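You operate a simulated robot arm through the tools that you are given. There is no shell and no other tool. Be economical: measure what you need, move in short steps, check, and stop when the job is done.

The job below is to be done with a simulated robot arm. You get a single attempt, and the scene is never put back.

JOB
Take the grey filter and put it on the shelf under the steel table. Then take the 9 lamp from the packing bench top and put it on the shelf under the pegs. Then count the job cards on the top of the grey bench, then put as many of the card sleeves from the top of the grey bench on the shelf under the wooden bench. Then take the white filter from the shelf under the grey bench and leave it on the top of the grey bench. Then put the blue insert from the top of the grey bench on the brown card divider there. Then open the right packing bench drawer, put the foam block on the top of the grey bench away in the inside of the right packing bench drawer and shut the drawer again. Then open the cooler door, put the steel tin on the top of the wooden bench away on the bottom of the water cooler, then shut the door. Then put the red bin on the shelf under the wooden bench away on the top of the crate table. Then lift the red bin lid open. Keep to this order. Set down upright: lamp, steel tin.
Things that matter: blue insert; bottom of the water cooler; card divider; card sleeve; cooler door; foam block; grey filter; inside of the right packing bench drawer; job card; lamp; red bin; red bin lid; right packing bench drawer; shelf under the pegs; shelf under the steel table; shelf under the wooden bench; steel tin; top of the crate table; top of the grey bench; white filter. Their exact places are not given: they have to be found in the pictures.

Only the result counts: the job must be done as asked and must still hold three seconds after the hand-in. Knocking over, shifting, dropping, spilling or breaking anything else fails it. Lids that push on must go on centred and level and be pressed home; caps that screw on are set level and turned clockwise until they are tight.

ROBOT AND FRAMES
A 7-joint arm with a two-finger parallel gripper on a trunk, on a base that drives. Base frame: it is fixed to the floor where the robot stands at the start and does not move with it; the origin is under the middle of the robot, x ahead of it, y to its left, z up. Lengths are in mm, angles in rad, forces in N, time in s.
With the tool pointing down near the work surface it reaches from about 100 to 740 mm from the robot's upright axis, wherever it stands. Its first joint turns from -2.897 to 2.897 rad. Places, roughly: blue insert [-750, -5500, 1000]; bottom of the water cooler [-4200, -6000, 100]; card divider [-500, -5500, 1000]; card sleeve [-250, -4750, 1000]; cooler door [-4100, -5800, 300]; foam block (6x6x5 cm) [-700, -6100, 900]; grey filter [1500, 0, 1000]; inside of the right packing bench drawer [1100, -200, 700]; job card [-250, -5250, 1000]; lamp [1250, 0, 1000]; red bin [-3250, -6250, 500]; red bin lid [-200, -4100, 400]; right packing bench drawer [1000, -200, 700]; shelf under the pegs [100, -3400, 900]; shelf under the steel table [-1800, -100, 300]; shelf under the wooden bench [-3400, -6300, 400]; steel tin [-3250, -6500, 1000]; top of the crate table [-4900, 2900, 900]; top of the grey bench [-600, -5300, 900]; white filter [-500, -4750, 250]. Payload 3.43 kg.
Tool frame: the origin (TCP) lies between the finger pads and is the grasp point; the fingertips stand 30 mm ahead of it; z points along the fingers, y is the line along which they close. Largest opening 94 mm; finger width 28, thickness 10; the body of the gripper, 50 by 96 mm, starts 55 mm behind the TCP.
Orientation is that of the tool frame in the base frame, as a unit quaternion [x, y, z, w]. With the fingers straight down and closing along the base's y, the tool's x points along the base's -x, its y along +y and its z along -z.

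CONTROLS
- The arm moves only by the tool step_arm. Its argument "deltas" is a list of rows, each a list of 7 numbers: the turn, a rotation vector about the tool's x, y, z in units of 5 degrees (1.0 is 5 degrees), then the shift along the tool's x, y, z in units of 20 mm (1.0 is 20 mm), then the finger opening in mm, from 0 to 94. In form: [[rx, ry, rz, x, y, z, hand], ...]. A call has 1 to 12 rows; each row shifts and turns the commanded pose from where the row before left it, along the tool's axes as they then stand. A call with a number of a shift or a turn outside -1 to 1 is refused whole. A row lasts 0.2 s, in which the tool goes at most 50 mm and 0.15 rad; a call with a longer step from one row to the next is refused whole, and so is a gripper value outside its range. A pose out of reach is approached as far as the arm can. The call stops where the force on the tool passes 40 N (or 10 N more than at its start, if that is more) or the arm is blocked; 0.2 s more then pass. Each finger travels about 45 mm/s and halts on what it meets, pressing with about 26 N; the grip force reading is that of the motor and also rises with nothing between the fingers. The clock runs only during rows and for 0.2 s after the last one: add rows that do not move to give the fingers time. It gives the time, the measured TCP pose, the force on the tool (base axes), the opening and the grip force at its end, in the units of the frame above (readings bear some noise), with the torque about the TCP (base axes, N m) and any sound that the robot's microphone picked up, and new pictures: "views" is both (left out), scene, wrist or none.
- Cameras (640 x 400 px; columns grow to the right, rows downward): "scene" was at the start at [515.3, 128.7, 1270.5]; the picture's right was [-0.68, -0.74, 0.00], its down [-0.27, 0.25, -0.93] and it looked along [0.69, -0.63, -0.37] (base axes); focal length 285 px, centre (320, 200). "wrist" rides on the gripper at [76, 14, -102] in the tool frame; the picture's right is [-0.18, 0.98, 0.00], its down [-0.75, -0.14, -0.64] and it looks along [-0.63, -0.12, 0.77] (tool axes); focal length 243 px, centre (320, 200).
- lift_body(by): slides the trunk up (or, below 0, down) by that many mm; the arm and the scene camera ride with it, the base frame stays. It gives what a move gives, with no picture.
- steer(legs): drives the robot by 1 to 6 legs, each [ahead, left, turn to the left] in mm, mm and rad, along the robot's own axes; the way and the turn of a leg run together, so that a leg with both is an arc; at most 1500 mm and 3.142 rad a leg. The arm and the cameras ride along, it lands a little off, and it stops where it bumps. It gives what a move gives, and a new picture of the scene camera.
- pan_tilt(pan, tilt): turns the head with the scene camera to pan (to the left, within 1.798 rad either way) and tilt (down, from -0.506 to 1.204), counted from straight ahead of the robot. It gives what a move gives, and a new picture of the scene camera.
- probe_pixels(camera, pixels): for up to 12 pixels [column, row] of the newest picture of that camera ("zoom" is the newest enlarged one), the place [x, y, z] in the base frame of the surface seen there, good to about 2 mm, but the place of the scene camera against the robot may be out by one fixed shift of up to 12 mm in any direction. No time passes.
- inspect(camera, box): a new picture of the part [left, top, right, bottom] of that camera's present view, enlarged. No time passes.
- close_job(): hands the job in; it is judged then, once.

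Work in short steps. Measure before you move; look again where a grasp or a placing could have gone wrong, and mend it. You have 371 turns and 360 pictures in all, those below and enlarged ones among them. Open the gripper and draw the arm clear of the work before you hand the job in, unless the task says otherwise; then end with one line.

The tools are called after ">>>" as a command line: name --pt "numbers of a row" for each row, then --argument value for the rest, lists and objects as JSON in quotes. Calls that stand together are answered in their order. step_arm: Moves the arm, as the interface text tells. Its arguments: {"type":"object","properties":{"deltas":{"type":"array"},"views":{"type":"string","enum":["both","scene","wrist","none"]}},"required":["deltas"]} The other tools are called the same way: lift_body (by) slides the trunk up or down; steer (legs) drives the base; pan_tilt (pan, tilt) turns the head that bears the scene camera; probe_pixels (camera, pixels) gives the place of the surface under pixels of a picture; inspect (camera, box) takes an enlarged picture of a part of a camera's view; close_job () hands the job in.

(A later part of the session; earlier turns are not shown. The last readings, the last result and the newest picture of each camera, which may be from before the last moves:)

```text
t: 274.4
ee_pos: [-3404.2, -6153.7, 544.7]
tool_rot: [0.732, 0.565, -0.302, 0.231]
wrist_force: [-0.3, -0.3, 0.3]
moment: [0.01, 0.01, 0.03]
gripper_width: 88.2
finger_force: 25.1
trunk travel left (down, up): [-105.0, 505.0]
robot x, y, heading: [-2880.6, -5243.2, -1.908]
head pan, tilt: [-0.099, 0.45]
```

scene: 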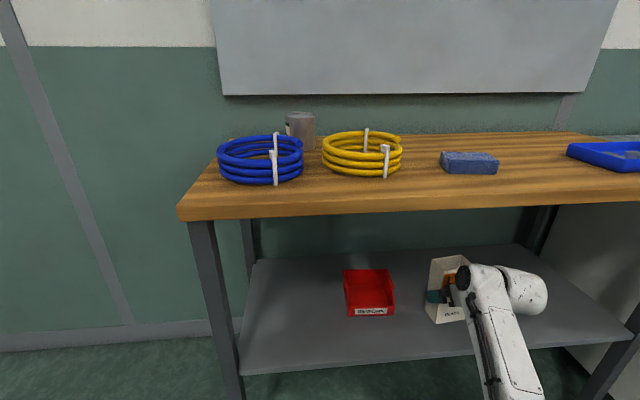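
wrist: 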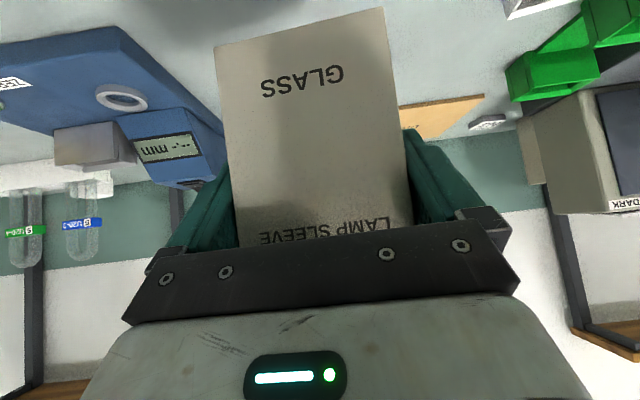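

I shift right 70 mm for more room beside the red bin, then lower.

>>> steer --legs '[[0, -70, 0]]'

>>> step_arm --pt "0 0 0 0.7 0 0.71 70" --pt "0 0 0 0.6 0 0.61 70" --pt "0 0 0 0.15 0 0.15 70" --pt "0 0 0 0 0 0 70" --views "wrist"

```text
t: 275.4
ee_pos: [-3471.2, -6130.6, 544.5]
tool_rot: [0.733, 0.564, -0.303, 0.231]
wrist_force: [0.0, 0.4, -0.2]
moment: [0.01, -0.03, 0.03]
gripper_width: 87.9
finger_force: 26.1
trunk travel left (down, up): [-105.0, 505.0]
robot x, y, heading: [-2949.6, -5224.1, -1.909]
head pan, tilt: [-0.099, 0.45]
```

scene: 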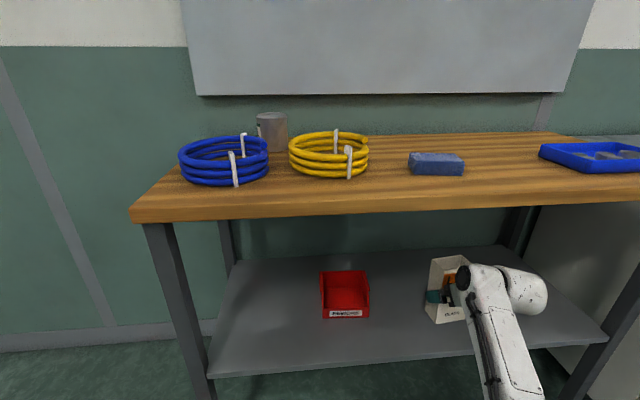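

```text
t: 276.4
ee_pos: [-3470.8, -6128.6, 502.7]
tool_rot: [0.733, 0.564, -0.303, 0.231]
wrist_force: [0.8, -0.2, -0.5]
moment: [0.03, 0.01, -0.01]
gripper_width: 88.2
finger_force: 26.1
trunk travel left (down, up): [-105.0, 505.0]
robot x, y, heading: [-2946.9, -5218.0, -1.909]
head pan, tilt: [-0.099, 0.45]
```

wrist: 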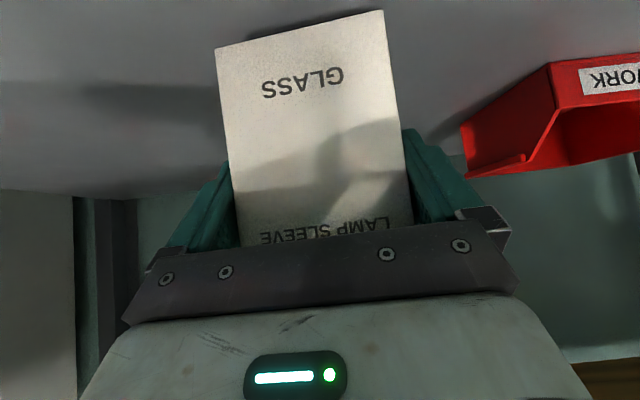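

>>> step_arm --pt "0 0 0 0.07 0 0.07 70" --pt "0 0 0 0.07 0 0.07 70" --pt "0 0 0 0 0 0 70" --views "none"

>>> step_arm --pt "0 0 0 0.07 0 0.07 70" --pt "0 0 0 0 0 0 70" --views "none"

>>> probe_pixels --camera "wrist" --pixels '[[120, 130], [300, 25]]'

```text
t: 277.2
ee_pos: [-3471.6, -6129.1, 499.1]
tool_rot: [0.733, 0.564, -0.303, 0.231]
wrist_force: [-0.2, 0.2, 0.0]
moment: [0.01, -0.02, 0.0]
gripper_width: 87.8
finger_force: 25.9
trunk travel left (down, up): [-105.0, 505.0]
robot x, y, heading: [-2944.6, -5222.4, -1.909]
head pan, tilt: [-0.099, 0.45]
```

```text
t: 277.8
ee_pos: [-3472.1, -6129.4, 499.7]
tool_rot: [0.732, 0.564, -0.304, 0.232]
wrist_force: [-0.2, -0.4, 8.2]
moment: [-0.42, -0.37, 0.02]
gripper_width: 87.9
finger_force: 26.1
trunk travel left (down, up): [-105.0, 505.0]
robot x, y, heading: [-2944.7, -5219.9, -1.908]
head pan, tilt: [-0.099, 0.45]
```

```text
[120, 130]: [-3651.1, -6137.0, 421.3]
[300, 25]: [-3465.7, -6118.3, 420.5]
```

Contact. Open and withdraw straight back horizontally.

>>> step_arm --pt "0 0 0 -0.03 0 -0.03 94" --pt "0 0 0 0 0 0 94" --pt "0 0 0 0.35 0 -0.35 94" --pt "0 0 0 0.7 0 -0.7 94" --pt "0 0 0 0.7 0 -0.7 94" --pt "0 0 0 0.7 0 -0.7 94" --pt "0 0 0 0.7 0 -0.7 94" --pt "0 0 0 0.7 0 -0.7 94" --pt "0 0 0 0.7 0 -0.7 94"

```text
t: 279.8
ee_pos: [-3438.5, -6007.0, 500.0]
tool_rot: [0.732, 0.565, -0.303, 0.231]
wrist_force: [-0.4, 0.7, -0.8]
moment: [0.0, 0.0, 0.0]
gripper_width: 94.1
finger_force: 0.0
trunk travel left (down, up): [-105.0, 505.0]
robot x, y, heading: [-2943.4, -5215.1, -1.915]
head pan, tilt: [-0.099, 0.45]
```

scene: 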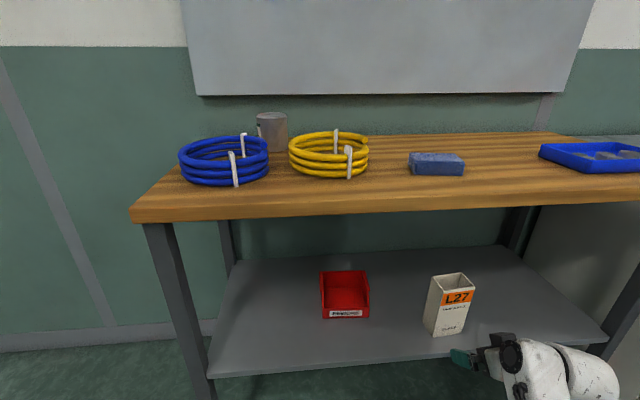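
wrist: 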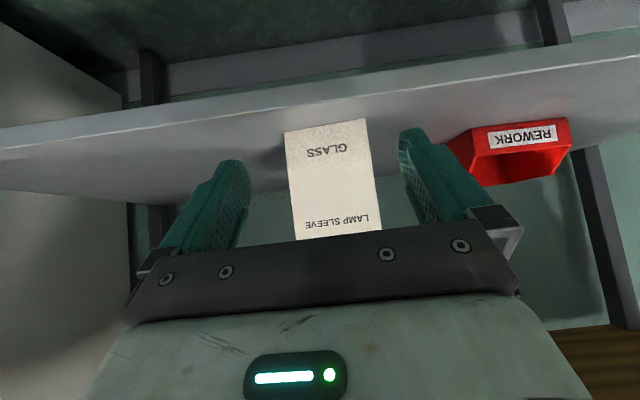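

L27 is placed. I go back for the second sleeve: reverse, raise, turn to the grey bench's left end.

>>> steer --legs '[[-700, 0, 0], [0, 0, 1.57], [0, 970, 0]]'

>>> lift_body --by 300

>>> lift_body --by 205

>>> steer --legs '[[1100, 0, 0]]'

```text
t: 290.4
ee_pos: [-1720.0, -4436.9, 498.5]
tool_rot: [0.093, 0.92, -0.04, 0.378]
wrist_force: [-0.1, 0.2, 0.4]
moment: [-0.01, 0.01, -0.01]
gripper_width: 93.9
finger_force: 0.1
trunk travel left (down, up): [-105.0, 505.0]
robot x, y, heading: [-2532.7, -3990.2, -0.285]
head pan, tilt: [-0.099, 0.45]
stopped in leg 3: the robot was blocked; the commanded pose is now the measured one
```

scene: 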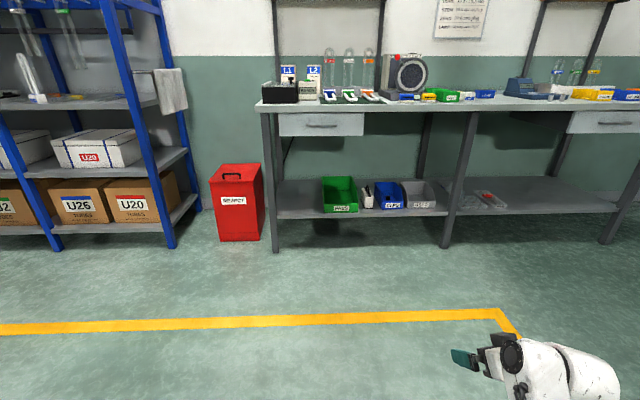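

```text
t: 293.4
ee_pos: [-1719.2, -4436.2, 797.4]
tool_rot: [0.095, 0.92, -0.04, 0.378]
wrist_force: [-0.1, -0.4, -0.4]
moment: [0.01, -0.03, -0.01]
gripper_width: 94.0
finger_force: 0.0
trunk travel left (down, up): [-405.0, 205.0]
robot x, y, heading: [-2527.9, -3988.6, -0.284]
head pan, tilt: [-0.099, 0.45]
```

```text
t: 295.6
ee_pos: [-1720.2, -4436.0, 1003.2]
tool_rot: [0.095, 0.92, -0.04, 0.378]
wrist_force: [-0.5, -0.3, 0.1]
moment: [0.03, -0.03, 0.0]
gripper_width: 94.1
finger_force: 0.0
trunk travel left (down, up): [-610.0, 0.0]
robot x, y, heading: [-2532.4, -3987.3, -0.283]
head pan, tilt: [-0.099, 0.45]
```

```text
t: 301.1
ee_pos: [-681.1, -4715.3, 1004.5]
tool_rot: [0.088, 0.921, -0.038, 0.378]
wrist_force: [0.0, 0.6, -0.3]
moment: [-0.01, 0.02, 0.03]
gripper_width: 93.9
finger_force: 0.1
trunk travel left (down, up): [-610.0, 0.0]
robot x, y, heading: [-1499.0, -4275.6, -0.269]
head pan, tilt: [-0.099, 0.45]
```

scene: 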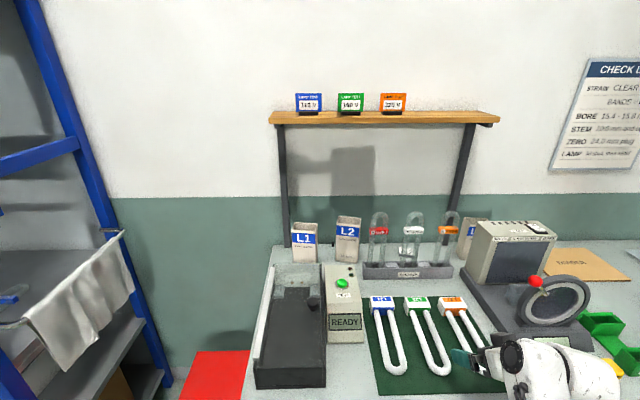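

I look closely at the left part for hidden cards and to measure L1/L2.

>>> inspect --camera "scene" --box '[250, 190, 410, 300]'

>>> probe_pixels --camera "zoom" --pixels '[[172, 190], [257, 190], [350, 165], [430, 165], [345, 115], [440, 120], [340, 280], [430, 290], [380, 330], [475, 250], [300, 330], [240, 130]]'

```text
3.64 times, centred on (330, 245) of scene
```

zoom: 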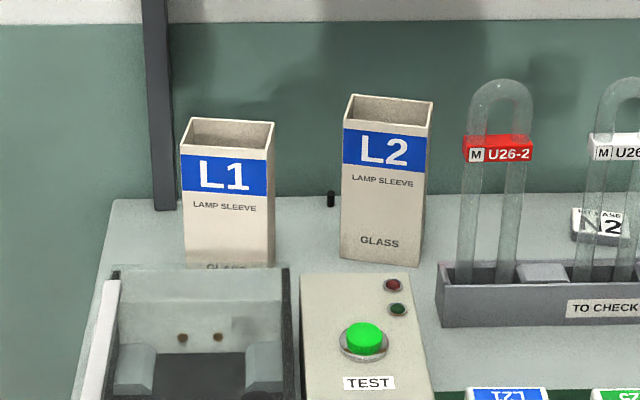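

```text
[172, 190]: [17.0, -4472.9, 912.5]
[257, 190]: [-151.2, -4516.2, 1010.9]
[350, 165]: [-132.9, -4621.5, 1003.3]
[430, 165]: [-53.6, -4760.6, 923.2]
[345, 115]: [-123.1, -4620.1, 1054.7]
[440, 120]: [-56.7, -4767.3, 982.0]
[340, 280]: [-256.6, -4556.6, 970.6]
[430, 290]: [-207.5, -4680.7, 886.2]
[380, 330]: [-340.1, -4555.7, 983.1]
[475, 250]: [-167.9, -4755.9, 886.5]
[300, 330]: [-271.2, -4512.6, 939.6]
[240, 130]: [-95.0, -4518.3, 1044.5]
```

L1 is the easier second sleeve (free on both sides); N2 and N3 remain the only cards seen. I straighten, raise the tool, and move left 397 mm and ahead.

>>> step_arm --pt "0 0 0 -0.7 0 -0.71 94" --pt "0 0 0 -0.7 0 -0.71 94" --pt "0 0 0 -0.7 0 -0.71 94" --pt "0 0 0 -0.7 0 -0.71 94" --pt "0 0 0 -0.7 0 -0.71 94" --views "none"

>>> steer --legs '[[-100, 0, -0.072], [0, 440, 0], [330, 0, 0]]'

>>> step_arm --pt "0 0 0 0 0 0 94" --views "wrist"

```text
t: 302.3
ee_pos: [-680.9, -4712.9, 1104.2]
tool_rot: [0.088, 0.921, -0.037, 0.378]
wrist_force: [-0.5, -1.2, -0.2]
moment: [-0.03, -0.01, -0.01]
gripper_width: 93.9
finger_force: 0.2
trunk travel left (down, up): [-610.0, 0.0]
robot x, y, heading: [-1499.6, -4277.0, -0.269]
head pan, tilt: [-0.099, 0.45]
```

```text
t: 307.4
ee_pos: [-343.0, -4423.6, 1104.9]
tool_rot: [0.108, 0.918, -0.046, 0.378]
wrist_force: [0.4, 0.3, 0.1]
moment: [-0.01, 0.01, 0.0]
gripper_width: 93.5
finger_force: 0.1
trunk travel left (down, up): [-610.0, 0.0]
robot x, y, heading: [-1142.0, -3949.3, -0.309]
head pan, tilt: [-0.099, 0.45]
```

scene: 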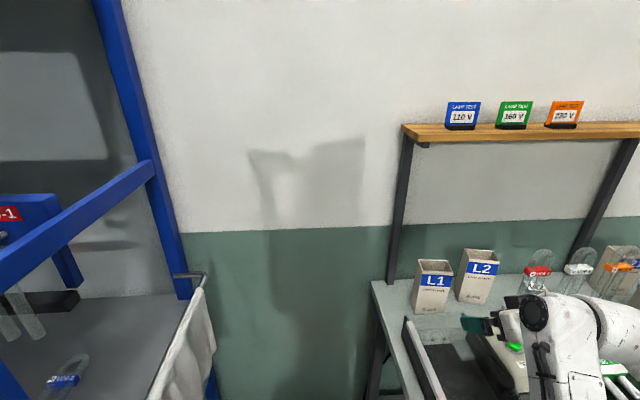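

```text
t: 307.8
ee_pos: [-343.9, -4423.8, 1105.2]
tool_rot: [0.109, 0.919, -0.047, 0.377]
wrist_force: [-0.6, -0.3, 0.2]
moment: [0.02, -0.03, -0.01]
gripper_width: 94.0
finger_force: 0.0
trunk travel left (down, up): [-610.0, 0.0]
robot x, y, heading: [-1141.2, -3954.8, -0.31]
head pan, tilt: [-0.099, 0.45]
```

wrist: 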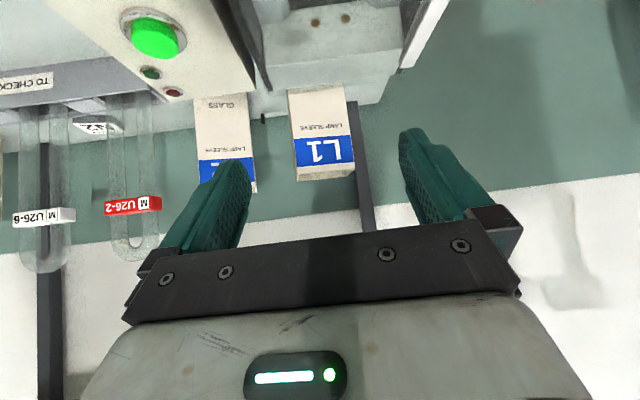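

>>> probe_pixels --camera "wrist" --pixels '[[291, 105], [293, 140], [296, 170], [345, 100], [350, 135], [353, 160], [251, 120], [253, 150], [365, 180], [375, 85], [310, 180], [340, 172]]'

```text
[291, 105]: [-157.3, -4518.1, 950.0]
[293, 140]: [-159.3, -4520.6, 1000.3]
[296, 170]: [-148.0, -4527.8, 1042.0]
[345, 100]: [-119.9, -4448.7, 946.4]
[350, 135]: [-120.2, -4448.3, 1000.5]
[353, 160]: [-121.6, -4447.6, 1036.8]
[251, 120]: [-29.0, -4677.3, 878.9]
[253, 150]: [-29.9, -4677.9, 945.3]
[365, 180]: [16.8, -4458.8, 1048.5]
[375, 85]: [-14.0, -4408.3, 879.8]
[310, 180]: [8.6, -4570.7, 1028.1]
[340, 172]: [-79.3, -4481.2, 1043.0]
```

L1 is yawed -0.494; centre ≈ (-116,-4496). I rotate the tool to match.

>>> step_arm --pt "0.69 0 0.69 0 0 0 94" --pt "0.69 0 0.69 0 0 0 94" --pt "0.69 0 0.69 0 0 0 94" --pt "0 0 0 0 0 0 94" --views "none"

```text
t: 308.8
ee_pos: [-343.5, -4424.4, 1104.5]
tool_rot: [0.224, 0.897, -0.095, 0.369]
wrist_force: [-0.9, -0.1, 0.6]
moment: [0.0, -0.06, -0.02]
gripper_width: 94.1
finger_force: 0.1
trunk travel left (down, up): [-610.0, 0.0]
robot x, y, heading: [-1142.7, -3953.5, -0.314]
head pan, tilt: [-0.099, 0.45]
```

Move diagonally to the pre-grasp point 120 mm before the sleeve at z≈1000.

>>> step_arm --pt "0 0 0 -0.05 0.28 0.96 94" --pt "0 0 0 -0.05 0.28 0.96 94" --pt "0 0 0 -0.05 0.28 0.96 94" --pt "0 0 0 -0.05 0.28 0.96 94" --pt "0 0 0 -0.05 0.28 0.96 94" --pt "0 0 0 -0.05 0.28 0.96 94" --pt "0 0 0 -0.05 0.28 0.96 94" --pt "0 0 0 -0.05 0.28 0.96 94" --views "wrist"

```text
t: 310.6
ee_pos: [-218.6, -4438.4, 1000.6]
tool_rot: [0.223, 0.897, -0.094, 0.369]
wrist_force: [0.3, 1.1, -0.2]
moment: [0.0, -0.02, 0.03]
gripper_width: 93.7
finger_force: 0.0
trunk travel left (down, up): [-610.0, 0.0]
robot x, y, heading: [-1142.3, -3952.9, -0.32]
head pan, tilt: [-0.099, 0.45]
```

wrist: 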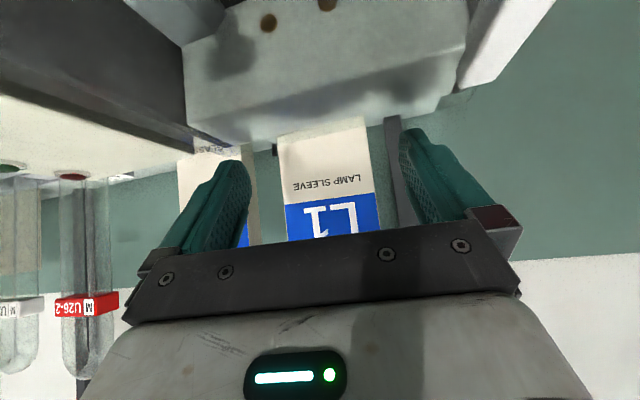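

>>> probe_pixels --camera "wrist" --pixels '[[282, 165], [287, 215], [366, 160], [374, 200], [330, 180], [330, 90], [250, 100]]'

```text
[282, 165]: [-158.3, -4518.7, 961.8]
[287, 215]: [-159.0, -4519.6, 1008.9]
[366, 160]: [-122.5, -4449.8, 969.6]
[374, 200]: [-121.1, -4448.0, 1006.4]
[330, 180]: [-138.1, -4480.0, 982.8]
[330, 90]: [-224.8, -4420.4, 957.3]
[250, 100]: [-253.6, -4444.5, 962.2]
```

Shift 3 mm and advance 114 mm around L1.

>>> step_arm --pt "0 0 0 -0.35 -0.155 0.35 94" --pt "0 0 0 -0.71 0 0.7 94" --pt "0 0 0 -0.71 0 0.7 94" --views "wrist"

>>> step_arm --pt "0 0 0 -0.71 0 0.7 94" --pt "0 0 0 -0.71 0 0.7 94" --pt "0 0 0 -0.71 0 0.7 94" --pt "0 0 0 -0.15 0 0.15 94" --views "wrist"

```text
t: 311.4
ee_pos: [-178.3, -4466.0, 1000.7]
tool_rot: [0.224, 0.897, -0.095, 0.368]
wrist_force: [0.3, 1.0, 0.3]
moment: [-0.01, -0.03, -0.02]
gripper_width: 94.3
finger_force: 0.0
trunk travel left (down, up): [-610.0, 0.0]
robot x, y, heading: [-1142.7, -3951.3, -0.312]
head pan, tilt: [-0.099, 0.45]
```

wrist: 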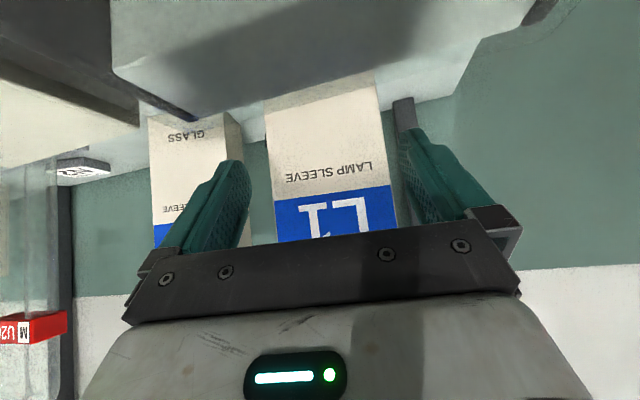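

```text
t: 312.4
ee_pos: [-148.8, -4479.7, 1002.3]
tool_rot: [0.221, 0.897, -0.094, 0.372]
wrist_force: [-0.3, 0.4, 0.4]
moment: [0.0, -0.03, 0.03]
gripper_width: 94.1
finger_force: 0.0
out of reach, approached as far as the arm can: row 2, 3, 4
trunk travel left (down, up): [-610.0, 0.0]
robot x, y, heading: [-1143.1, -3950.2, -0.318]
head pan, tilt: [-0.099, 0.45]
```

wrist: 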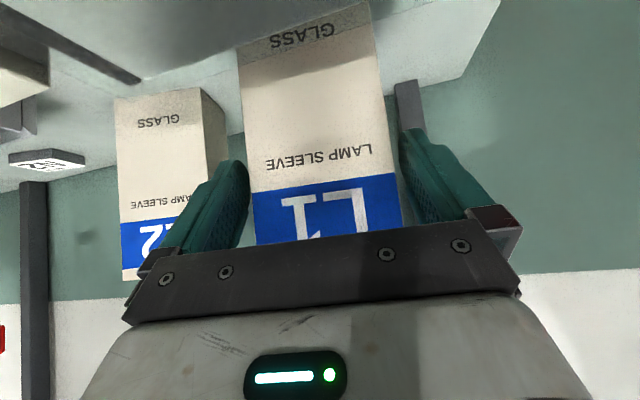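

Reach limit 35 mm short. I withdraw 50 mm, drive 70 mm closer and re-align.

>>> step_arm --pt "0 0 0 0.71 0 -0.7 94" --pt "0 0 0 0.71 0 -0.7 94" --pt "0 0 0 0.71 0 -0.7 94" --views "none"

>>> steer --legs '[[55, -8, 0]]'

>>> step_arm --pt "0 0 0 0 0 0 94" --views "wrist"

```text
t: 313.2
ee_pos: [-204.1, -4453.9, 1002.4]
tool_rot: [0.224, 0.897, -0.094, 0.369]
wrist_force: [0.2, -0.7, -0.2]
moment: [-0.02, -0.02, 0.02]
gripper_width: 94.0
finger_force: 0.0
trunk travel left (down, up): [-610.0, 0.0]
robot x, y, heading: [-1138.1, -3954.2, -0.314]
head pan, tilt: [-0.099, 0.45]
```

```text
t: 314.2
ee_pos: [-152.5, -4478.6, 1002.0]
tool_rot: [0.224, 0.897, -0.094, 0.368]
wrist_force: [0.1, 0.4, 0.1]
moment: [-0.01, 0.04, 0.03]
gripper_width: 94.3
finger_force: 0.0
trunk travel left (down, up): [-610.0, 0.0]
robot x, y, heading: [-1091.4, -3978.5, -0.31]
head pan, tilt: [-0.099, 0.45]
```

scene: 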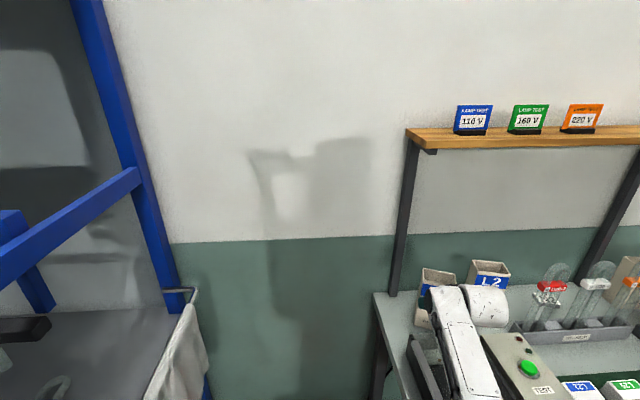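

```text
t: 314.6
ee_pos: [-154.1, -4477.8, 1002.1]
tool_rot: [0.225, 0.897, -0.095, 0.369]
wrist_force: [0.2, 0.3, -0.6]
moment: [-0.01, -0.01, 0.03]
gripper_width: 94.2
finger_force: 0.1
trunk travel left (down, up): [-610.0, 0.0]
robot x, y, heading: [-1090.7, -3975.8, -0.311]
head pan, tilt: [-0.099, 0.45]
```

wrist: 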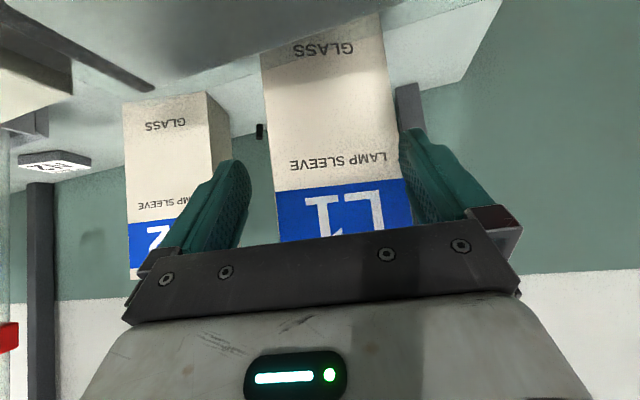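

>>> probe_pixels --camera "wrist" --pixels '[[270, 120], [275, 170], [278, 210], [385, 110], [395, 160], [330, 150]]'

```text
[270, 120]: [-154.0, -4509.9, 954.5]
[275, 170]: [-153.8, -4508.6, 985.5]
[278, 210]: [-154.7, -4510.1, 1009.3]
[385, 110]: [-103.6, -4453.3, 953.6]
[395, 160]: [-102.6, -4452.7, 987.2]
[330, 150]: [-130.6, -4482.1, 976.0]
```

The sleeve got nudged and turned (now yaw ≈ -0.73). I retreat 40 mm, shift +10 mm, and rotate the tool a further -0.22.

>>> step_arm --pt "0 0 0 0 0.4 0 94" --pt "0 0 0 0.71 0 -0.7 94" --pt "0 0 0 0.71 0 -0.7 94" --pt "0.6 0 0.6 0 0 0 94" --pt "0.6 0 0.6 0 0 0 94" --pt "0.6 0 0.6 0 0 0 94" --views "wrist"

```text
t: 316.0
ee_pos: [-184.3, -4452.0, 1001.9]
tool_rot: [0.322, 0.866, -0.135, 0.357]
wrist_force: [-0.2, 0.5, -0.4]
moment: [-0.01, -0.02, 0.01]
gripper_width: 94.0
finger_force: 0.1
trunk travel left (down, up): [-610.0, 0.0]
robot x, y, heading: [-1093.0, -3977.7, -0.317]
head pan, tilt: [-0.099, 0.45]
```

wrist: 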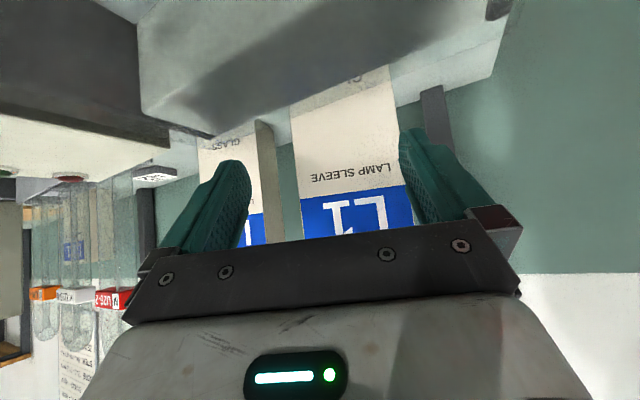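

>>> probe_pixels --camera "wrist" --pixels '[[293, 140], [301, 190], [305, 225], [392, 110], [398, 150], [345, 160], [270, 170], [258, 150]]'

```text
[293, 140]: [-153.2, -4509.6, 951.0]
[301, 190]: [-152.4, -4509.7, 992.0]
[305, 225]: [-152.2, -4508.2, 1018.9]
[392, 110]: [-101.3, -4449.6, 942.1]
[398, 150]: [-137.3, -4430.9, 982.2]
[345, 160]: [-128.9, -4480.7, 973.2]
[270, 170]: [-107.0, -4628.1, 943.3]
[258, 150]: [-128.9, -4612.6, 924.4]
```

Re-measured: centre (-107,-4497), yaw -0.714. Drive 25 mm closer for reach margin, then re-read.

>>> steer --legs '[[25, 0, 0]]'

>>> step_arm --pt "0 0 0 0 0.3 0 94" --views "wrist"

>>> probe_pixels --camera "wrist" --pixels '[[285, 150], [290, 180], [395, 120], [398, 110], [340, 150], [390, 100]]'

```text
t: 316.8
ee_pos: [-160.5, -4460.4, 1000.7]
tool_rot: [0.323, 0.867, -0.135, 0.356]
wrist_force: [0.5, 0.1, 0.0]
moment: [-0.01, 0.0, -0.03]
gripper_width: 94.1
finger_force: 0.1
trunk travel left (down, up): [-610.0, 0.0]
robot x, y, heading: [-1069.2, -3984.8, -0.315]
head pan, tilt: [-0.099, 0.45]
```

scene: 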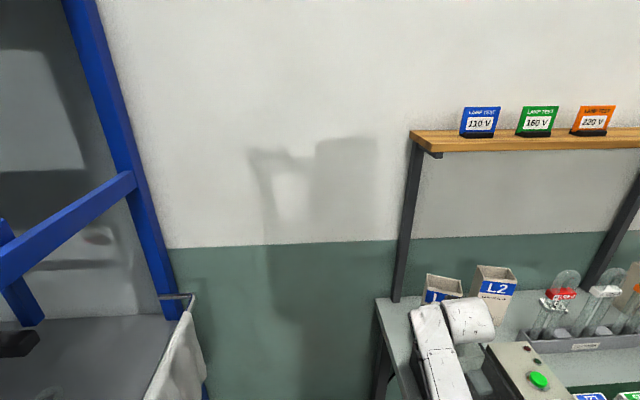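

```text
t: 317.2
ee_pos: [-155.1, -4455.7, 1000.8]
tool_rot: [0.32, 0.867, -0.134, 0.357]
wrist_force: [0.1, -0.9, 0.0]
moment: [0.0, 0.01, -0.01]
gripper_width: 94.2
finger_force: 0.0
trunk travel left (down, up): [-610.0, 0.0]
robot x, y, heading: [-1070.9, -3985.4, -0.313]
head pan, tilt: [-0.099, 0.45]
```

wrist: 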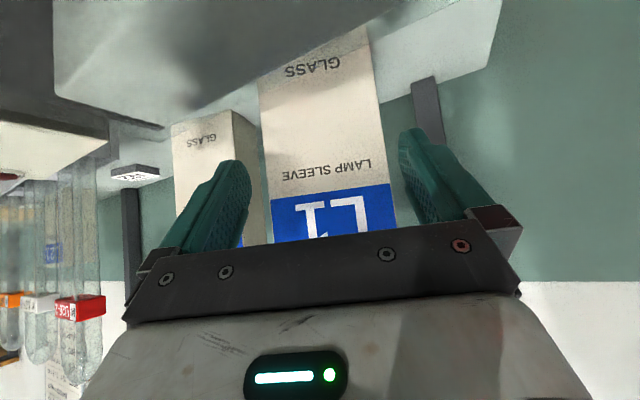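

```text
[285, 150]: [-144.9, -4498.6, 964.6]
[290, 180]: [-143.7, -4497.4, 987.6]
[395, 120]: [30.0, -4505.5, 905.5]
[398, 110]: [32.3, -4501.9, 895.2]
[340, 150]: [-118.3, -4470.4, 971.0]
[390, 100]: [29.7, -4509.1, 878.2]
```

Centred. Advance 60 mm and close.

>>> step_arm --pt "0 0 0 -0.7 0 0.7 94" --pt "0 0 0 -0.7 0 0.7 94" --pt "0 0 0 -0.7 0 0.7 94" --views "wrist"

>>> step_arm --pt "0 0 0 0 0 0 80" --pt "0 0 0 0 0 0 70" --pt "0 0 0 0 0 0 70" --pt "0 0 0 0 0 0 70" --views "wrist"

```text
t: 318.0
ee_pos: [-109.6, -4494.8, 1001.9]
tool_rot: [0.321, 0.867, -0.135, 0.356]
wrist_force: [0.0, 0.4, 0.2]
moment: [-0.02, -0.04, -0.01]
gripper_width: 94.0
finger_force: 0.0
trunk travel left (down, up): [-610.0, 0.0]
robot x, y, heading: [-1067.7, -3983.9, -0.311]
head pan, tilt: [-0.099, 0.45]
```

wrist: 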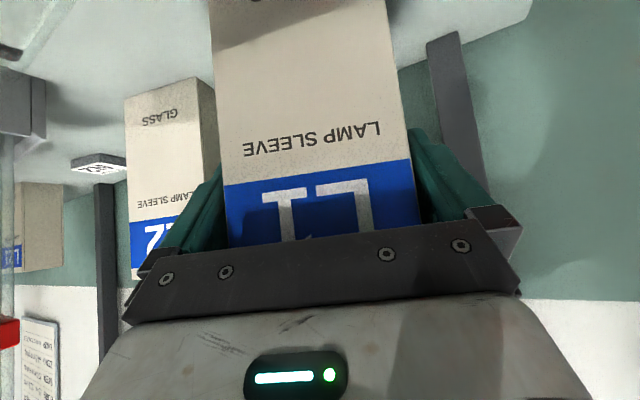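

```text
t: 319.0
ee_pos: [-110.5, -4495.5, 1002.9]
tool_rot: [0.323, 0.866, -0.136, 0.356]
wrist_force: [1.3, -0.2, 0.7]
moment: [-0.06, -0.08, -0.01]
gripper_width: 87.9
finger_force: 25.8
trunk travel left (down, up): [-610.0, 0.0]
robot x, y, heading: [-1069.7, -3984.4, -0.313]
head pan, tilt: [-0.099, 0.45]
```

wrist: 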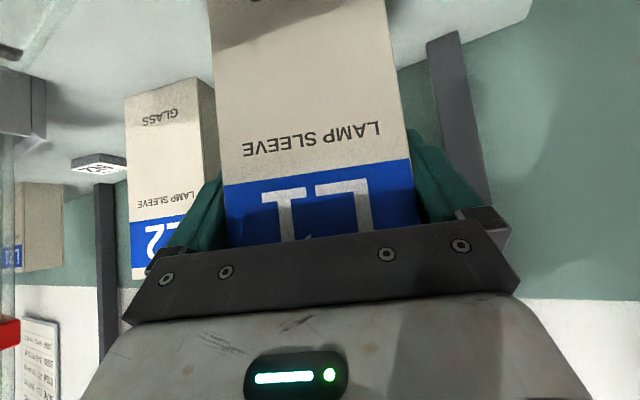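

Gripped (88 mm). Lift 60 mm and look around for any further hidden cards.

>>> step_arm --pt "0 0 0 -0.35 0 -0.36 70" --pt "0 0 0 -0.7 0 -0.71 70" --pt "0 0 0 -0.7 0 -0.71 70" --pt "0 0 0 -0.7 0 -0.71 70" --pt "0 0 0 -0.35 0 -1 70" --pt "0 0 0 -0.35 0 -1 70" --pt "0 0 0 -0.35 0 -1 70" --views "wrist"

>>> inspect --camera "wrist" --box '[0, 60, 230, 300]'

```text
t: 320.6
ee_pos: [-133.1, -4475.8, 1128.6]
tool_rot: [0.322, 0.867, -0.136, 0.356]
wrist_force: [-0.2, 0.0, -0.2]
moment: [0.02, -0.01, -0.04]
gripper_width: 88.0
finger_force: 26.2
trunk travel left (down, up): [-610.0, 0.0]
robot x, y, heading: [-1068.3, -3983.4, -0.315]
head pan, tilt: [-0.099, 0.45]
```

wrist: 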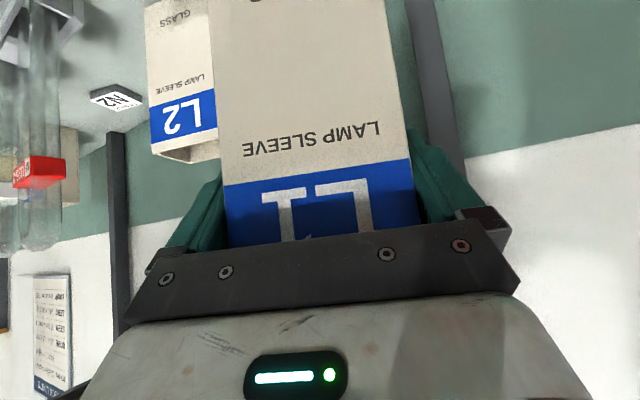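

```text
1.67 times, centred on (115, 180) of wrist
```

zoom: 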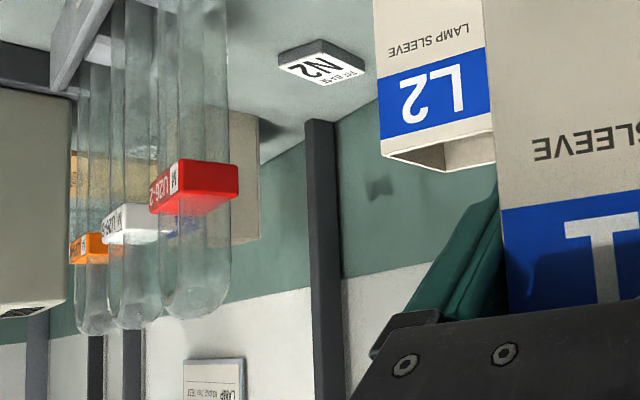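

Now back away, straighten the wrist yaw, and head to the wooden bench again (left side of the red bin).

>>> steer --legs '[[-700, 0, 0]]'

>>> step_arm --pt "-0.65 0 -0.65 0 0 0 70" --pt "-0.65 0 -0.65 0 0 0 70" --pt "-0.65 0 -0.65 0 0 0 70" --pt "-0.65 0 -0.65 0 0 0 70" --pt "-0.65 0 -0.65 0 0 0 70" --views "none"

>>> steer --legs '[[0, 0, -1.596], [1300, 0, 0]]'

```text
t: 324.6
ee_pos: [-824.9, -4227.0, 1128.0]
tool_rot: [0.306, 0.872, -0.129, 0.359]
wrist_force: [0.0, -0.1, -1.3]
moment: [0.0, -0.02, 0.01]
gripper_width: 87.8
finger_force: 26.2
trunk travel left (down, up): [-610.0, 0.0]
robot x, y, heading: [-1779.5, -3769.7, -0.281]
head pan, tilt: [-0.099, 0.45]
```

scene: 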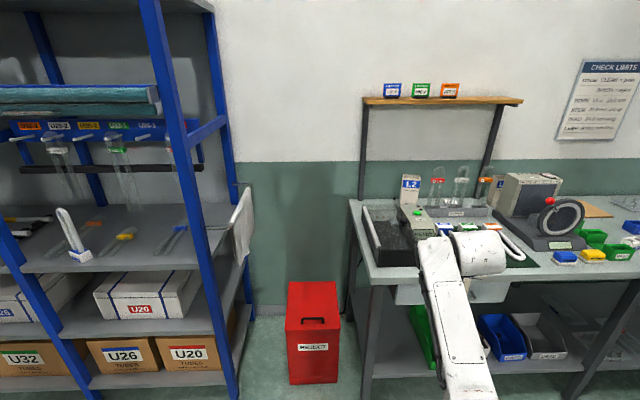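

```text
t: 325.8
ee_pos: [-824.8, -4225.6, 1126.7]
tool_rot: [0.127, 0.916, -0.054, 0.376]
wrist_force: [0.5, 0.3, -0.9]
moment: [-0.03, -0.01, -0.02]
gripper_width: 88.1
finger_force: 26.3
trunk travel left (down, up): [-610.0, 0.0]
robot x, y, heading: [-1777.2, -3771.3, -0.277]
head pan, tilt: [-0.099, 0.45]
```

```text
t: 336.3
ee_pos: [-2610.8, -5982.4, 1126.7]
tool_rot: [0.739, 0.557, -0.305, 0.227]
wrist_force: [0.6, 0.7, -1.0]
moment: [0.0, 0.0, -0.01]
gripper_width: 87.8
finger_force: 26.1
trunk travel left (down, up): [-610.0, 0.0]
robot x, y, heading: [-2152.3, -5030.1, -1.853]
head pan, tilt: [-0.099, 0.45]
```

scene: 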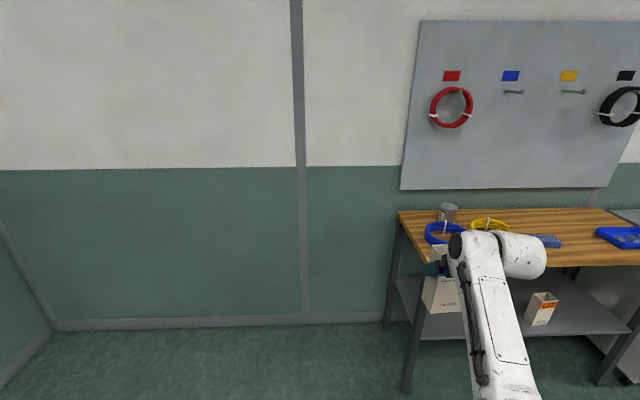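

Align with the bench left bay, stop short of the edge, and lower the trunk.

>>> steer --legs '[[0, -240, -0.058], [170, 0, 0]]'

>>> lift_body --by -380

>>> lift_body --by -150

>>> pan_tilt --pan -0.1 --tilt 0.45

```text
t: 339.1
ee_pos: [-2948.7, -6047.8, 1125.8]
tool_rot: [0.754, 0.536, -0.311, 0.219]
wrist_force: [-0.3, 0.1, -0.3]
moment: [-0.04, -0.02, -0.01]
gripper_width: 87.9
finger_force: 26.1
trunk travel left (down, up): [-610.0, 0.0]
robot x, y, heading: [-2436.6, -5127.8, -1.907]
head pan, tilt: [-0.099, 0.45]
```

scene: 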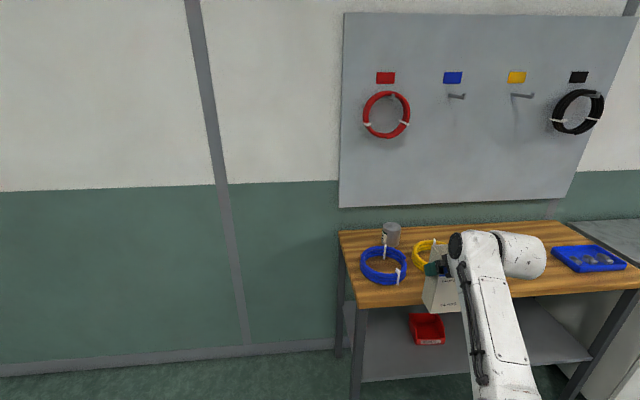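

```text
t: 342.8
ee_pos: [-2950.4, -6049.0, 746.2]
tool_rot: [0.754, 0.536, -0.31, 0.218]
wrist_force: [0.4, 0.0, -0.9]
moment: [0.02, -0.02, 0.02]
gripper_width: 87.9
finger_force: 26.4
trunk travel left (down, up): [-230.0, 380.0]
robot x, y, heading: [-2437.8, -5127.4, -1.904]
head pan, tilt: [-0.099, 0.45]
```

```text
t: 344.6
ee_pos: [-2949.5, -6047.3, 595.9]
tool_rot: [0.754, 0.536, -0.311, 0.218]
wrist_force: [-0.3, 0.2, -0.7]
moment: [-0.01, 0.04, 0.0]
gripper_width: 87.7
finger_force: 26.1
trunk travel left (down, up): [-80.0, 530.0]
robot x, y, heading: [-2432.9, -5124.6, -1.902]
head pan, tilt: [-0.099, 0.45]
```

```text
t: 345.2
ee_pos: [-2947.6, -6047.6, 597.4]
tool_rot: [0.754, 0.536, -0.311, 0.219]
wrist_force: [-0.2, 0.5, -0.6]
moment: [0.02, -0.01, -0.01]
gripper_width: 87.7
finger_force: 25.5
trunk travel left (down, up): [-80.0, 530.0]
robot x, y, heading: [-2436.0, -5125.3, -1.91]
head pan, tilt: [-0.099, 0.45]
```

scene: 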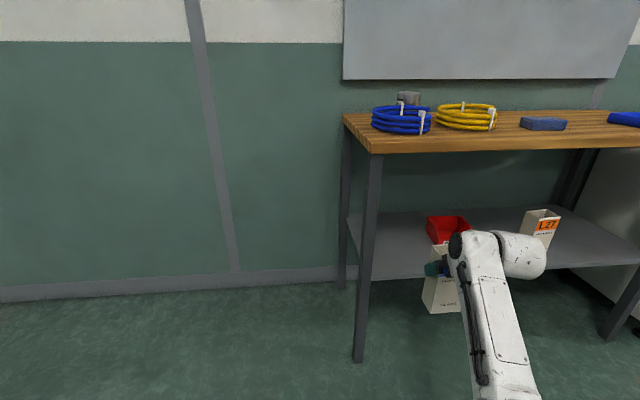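

Drive ahead 252 mm, then lower to contact.

>>> steer --legs '[[252, 0, 0]]'

>>> step_arm --pt "0 0 0 0.7 0 0.71 70" --pt "0 0 0 0.7 0 0.71 70" --pt "0 0 0 0.17 0 0.17 70" --pt "0 0 0 0 0 0 70" --views "wrist"

```text
t: 347.0
ee_pos: [-3029.4, -6286.8, 595.8]
tool_rot: [0.752, 0.538, -0.311, 0.22]
wrist_force: [0.7, 0.8, -1.4]
moment: [0.01, 0.02, -0.01]
gripper_width: 88.0
finger_force: 26.0
trunk travel left (down, up): [-80.0, 530.0]
robot x, y, heading: [-2516.9, -5363.0, -1.905]
head pan, tilt: [-0.099, 0.45]
```

scene: 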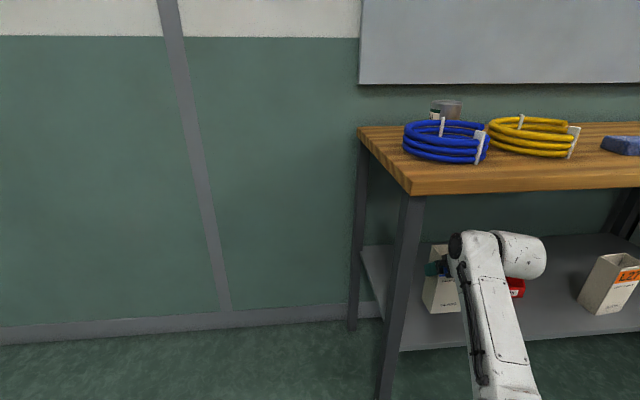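

```text
t: 348.0
ee_pos: [-3029.5, -6288.0, 550.2]
tool_rot: [0.753, 0.537, -0.311, 0.219]
wrist_force: [-1.0, 0.0, -0.6]
moment: [-0.01, -0.01, 0.02]
gripper_width: 87.9
finger_force: 25.7
trunk travel left (down, up): [-80.0, 530.0]
robot x, y, heading: [-2518.5, -5362.3, -1.908]
head pan, tilt: [-0.099, 0.45]
```

wrist: 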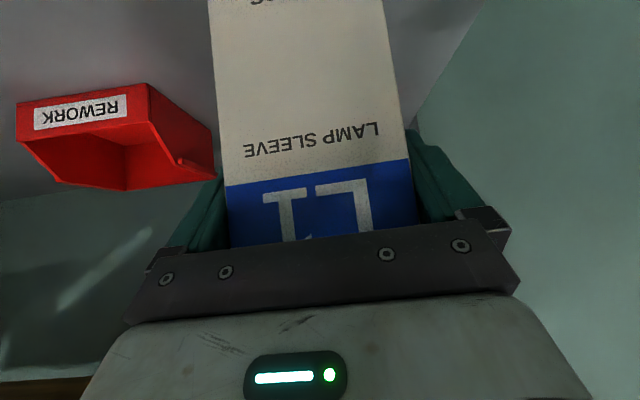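

>>> step_arm --pt "0 0 0 0.07 0 0.07 70" --pt "0 0 0 0.07 0 0.07 70" --pt "0 0 0 0 0 0 70" --views "none"

>>> step_arm --pt "0 0 0 0.07 0 0.07 70" --pt "0 0 0 0 0 0 70" --views "none"

```text
t: 348.8
ee_pos: [-3029.5, -6286.8, 547.8]
tool_rot: [0.753, 0.537, -0.311, 0.22]
wrist_force: [0.2, 0.0, -0.7]
moment: [0.0, -0.01, 0.01]
gripper_width: 88.0
finger_force: 25.9
trunk travel left (down, up): [-80.0, 530.0]
robot x, y, heading: [-2518.1, -5364.5, -1.907]
head pan, tilt: [-0.099, 0.45]
```

```text
t: 349.4
ee_pos: [-3028.6, -6286.3, 545.5]
tool_rot: [0.753, 0.537, -0.311, 0.22]
wrist_force: [-1.6, 0.3, -1.3]
moment: [0.01, -0.01, 0.0]
gripper_width: 87.9
finger_force: 25.6
trunk travel left (down, up): [-80.0, 530.0]
robot x, y, heading: [-2517.0, -5363.8, -1.907]
head pan, tilt: [-0.099, 0.45]
```

>>> step_arm --pt "0 0 0 0.07 0 0.07 70" --pt "0 0 0 0 0 0 70" --views "none"

>>> step_arm --pt "0 0 0 0.05 0 0.05 70" --pt "0 0 0 0 0 0 70" --views "none"

```text
t: 350.0
ee_pos: [-3029.4, -6286.4, 543.6]
tool_rot: [0.753, 0.538, -0.31, 0.22]
wrist_force: [-0.5, 0.2, -0.3]
moment: [0.01, 0.0, 0.03]
gripper_width: 88.1
finger_force: 25.9
trunk travel left (down, up): [-80.0, 530.0]
robot x, y, heading: [-2521.4, -5362.2, -1.898]
head pan, tilt: [-0.099, 0.45]
```

```text
t: 350.6
ee_pos: [-3030.3, -6286.7, 543.6]
tool_rot: [0.753, 0.537, -0.311, 0.219]
wrist_force: [0.8, -0.8, 1.4]
moment: [-0.1, -0.16, 0.04]
gripper_width: 87.8
finger_force: 26.1
trunk travel left (down, up): [-80.0, 530.0]
robot x, y, heading: [-2517.9, -5358.6, -1.907]
head pan, tilt: [-0.099, 0.45]
```

Contact is just beginning (moment and force change). Open and withdraw.

>>> step_arm --pt "0 0 0 0 0 0 94" --pt "0 0 0 0 0 0 94" --pt "0 0 0 0.35 0 -0.35 94" --pt "0 0 0 0.7 0 -0.7 94" --pt "0 0 0 0.7 0 -0.7 94" --pt "0 0 0 0.7 0 -0.7 94" --pt "0 0 0 0.7 0 -0.7 94" --pt "0 0 0 0.7 0 -0.7 94" --pt "0 0 0 0.7 0 -0.7 94" --views "scene"

```text
t: 352.6
ee_pos: [-2988.3, -6165.0, 541.2]
tool_rot: [0.754, 0.536, -0.311, 0.219]
wrist_force: [-0.1, 0.0, -0.6]
moment: [-0.01, -0.02, 0.02]
gripper_width: 94.0
finger_force: 0.1
trunk travel left (down, up): [-80.0, 530.0]
robot x, y, heading: [-2518.6, -5360.6, -1.898]
head pan, tilt: [-0.099, 0.45]
```

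scene: 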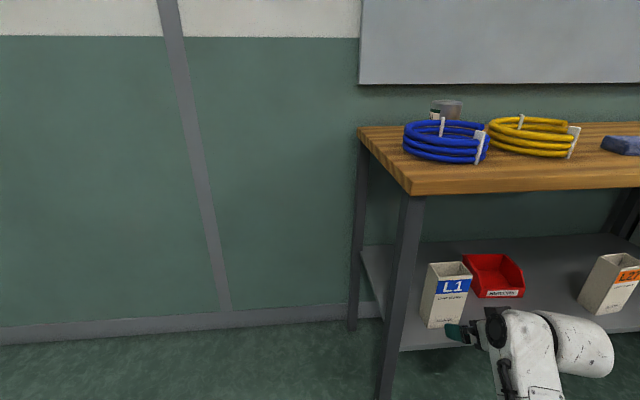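

Both sleeves are on the shelf (2 cards → 2 sleeves). Now to the grey bench for the white filter on its lower shelf.

>>> steer --legs '[[-700, 0, 0], [0, 0, 1.565], [0, 600, 0]]'

>>> pan_tilt --pan -0.05 --tilt 0.35

```text
t: 363.2
ee_pos: [-1287.6, -4637.3, 541.8]
tool_rot: [0.162, 0.911, -0.069, 0.374]
wrist_force: [0.3, 0.5, 0.0]
moment: [0.01, 0.02, -0.01]
gripper_width: 93.7
finger_force: 0.0
trunk travel left (down, up): [-80.0, 530.0]
robot x, y, heading: [-2079.0, -4155.0, -0.354]
head pan, tilt: [-0.099, 0.45]
```

scene: 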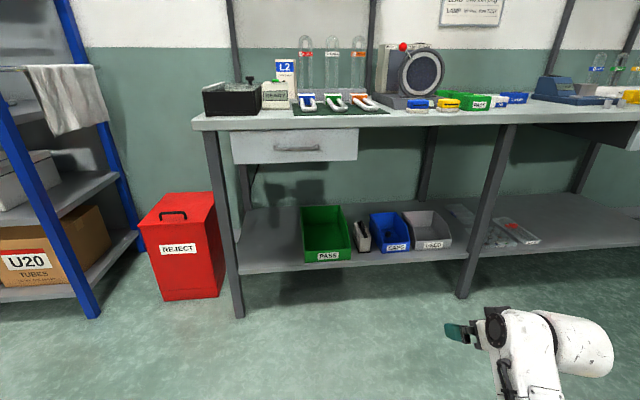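

```text
t: 363.8
ee_pos: [-1287.6, -4638.6, 541.3]
tool_rot: [0.161, 0.91, -0.069, 0.375]
wrist_force: [0.1, 0.1, -0.1]
moment: [0.0, 0.01, 0.0]
gripper_width: 94.2
finger_force: 0.0
trunk travel left (down, up): [-80.0, 530.0]
robot x, y, heading: [-2077.7, -4154.6, -0.354]
head pan, tilt: [-0.051, 0.351]
```

scene: 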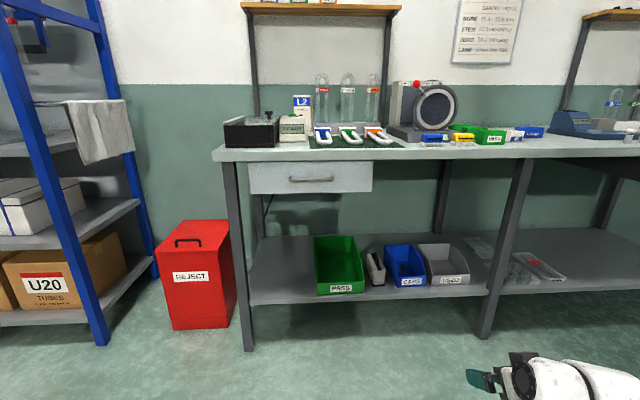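

The white filter is at (376,268). Zoom and probe.

>>> inspect --camera "scene" --box '[340, 220, 430, 300]'

>>> probe_pixels --camera "zoom" --pixels '[[170, 170], [185, 150], [165, 140], [190, 200], [165, 210], [200, 280], [175, 280], [205, 170], [130, 200], [240, 200], [300, 330], [185, 300]]'

```text
5.00 times, centred on (385, 260) of scene
```

zoom: 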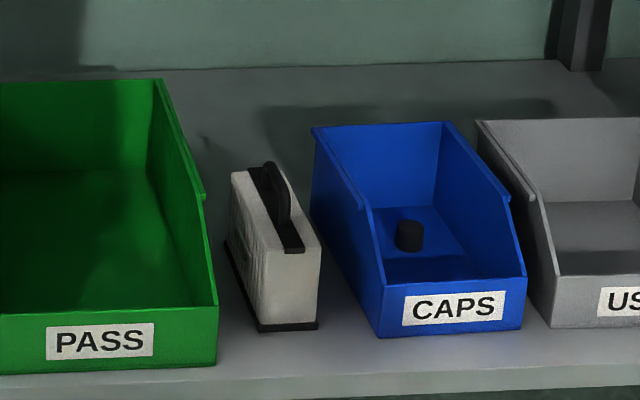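

```text
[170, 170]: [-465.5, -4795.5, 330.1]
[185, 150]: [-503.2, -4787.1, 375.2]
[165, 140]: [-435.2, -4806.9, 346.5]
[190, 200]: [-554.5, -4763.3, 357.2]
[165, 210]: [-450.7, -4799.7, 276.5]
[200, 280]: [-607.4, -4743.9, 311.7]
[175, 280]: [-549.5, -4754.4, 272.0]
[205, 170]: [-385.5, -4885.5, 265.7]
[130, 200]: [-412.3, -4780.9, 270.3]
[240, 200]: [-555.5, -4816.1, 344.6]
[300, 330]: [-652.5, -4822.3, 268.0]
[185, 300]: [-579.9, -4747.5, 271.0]
```

>>> probe_pixels --camera "zoom" --pixels '[[270, 168], [278, 180], [284, 200], [265, 190], [250, 175], [290, 250], [240, 180], [310, 250], [285, 290], [262, 250], [315, 140], [210, 230]]'

```text
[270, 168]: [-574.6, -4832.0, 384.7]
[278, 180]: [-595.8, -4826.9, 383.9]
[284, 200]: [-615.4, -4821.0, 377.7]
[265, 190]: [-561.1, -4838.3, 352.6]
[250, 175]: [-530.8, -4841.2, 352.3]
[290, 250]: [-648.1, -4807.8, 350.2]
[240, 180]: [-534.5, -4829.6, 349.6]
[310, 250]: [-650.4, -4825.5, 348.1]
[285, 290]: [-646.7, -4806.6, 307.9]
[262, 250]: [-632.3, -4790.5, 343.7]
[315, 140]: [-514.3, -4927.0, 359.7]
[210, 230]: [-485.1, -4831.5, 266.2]
```

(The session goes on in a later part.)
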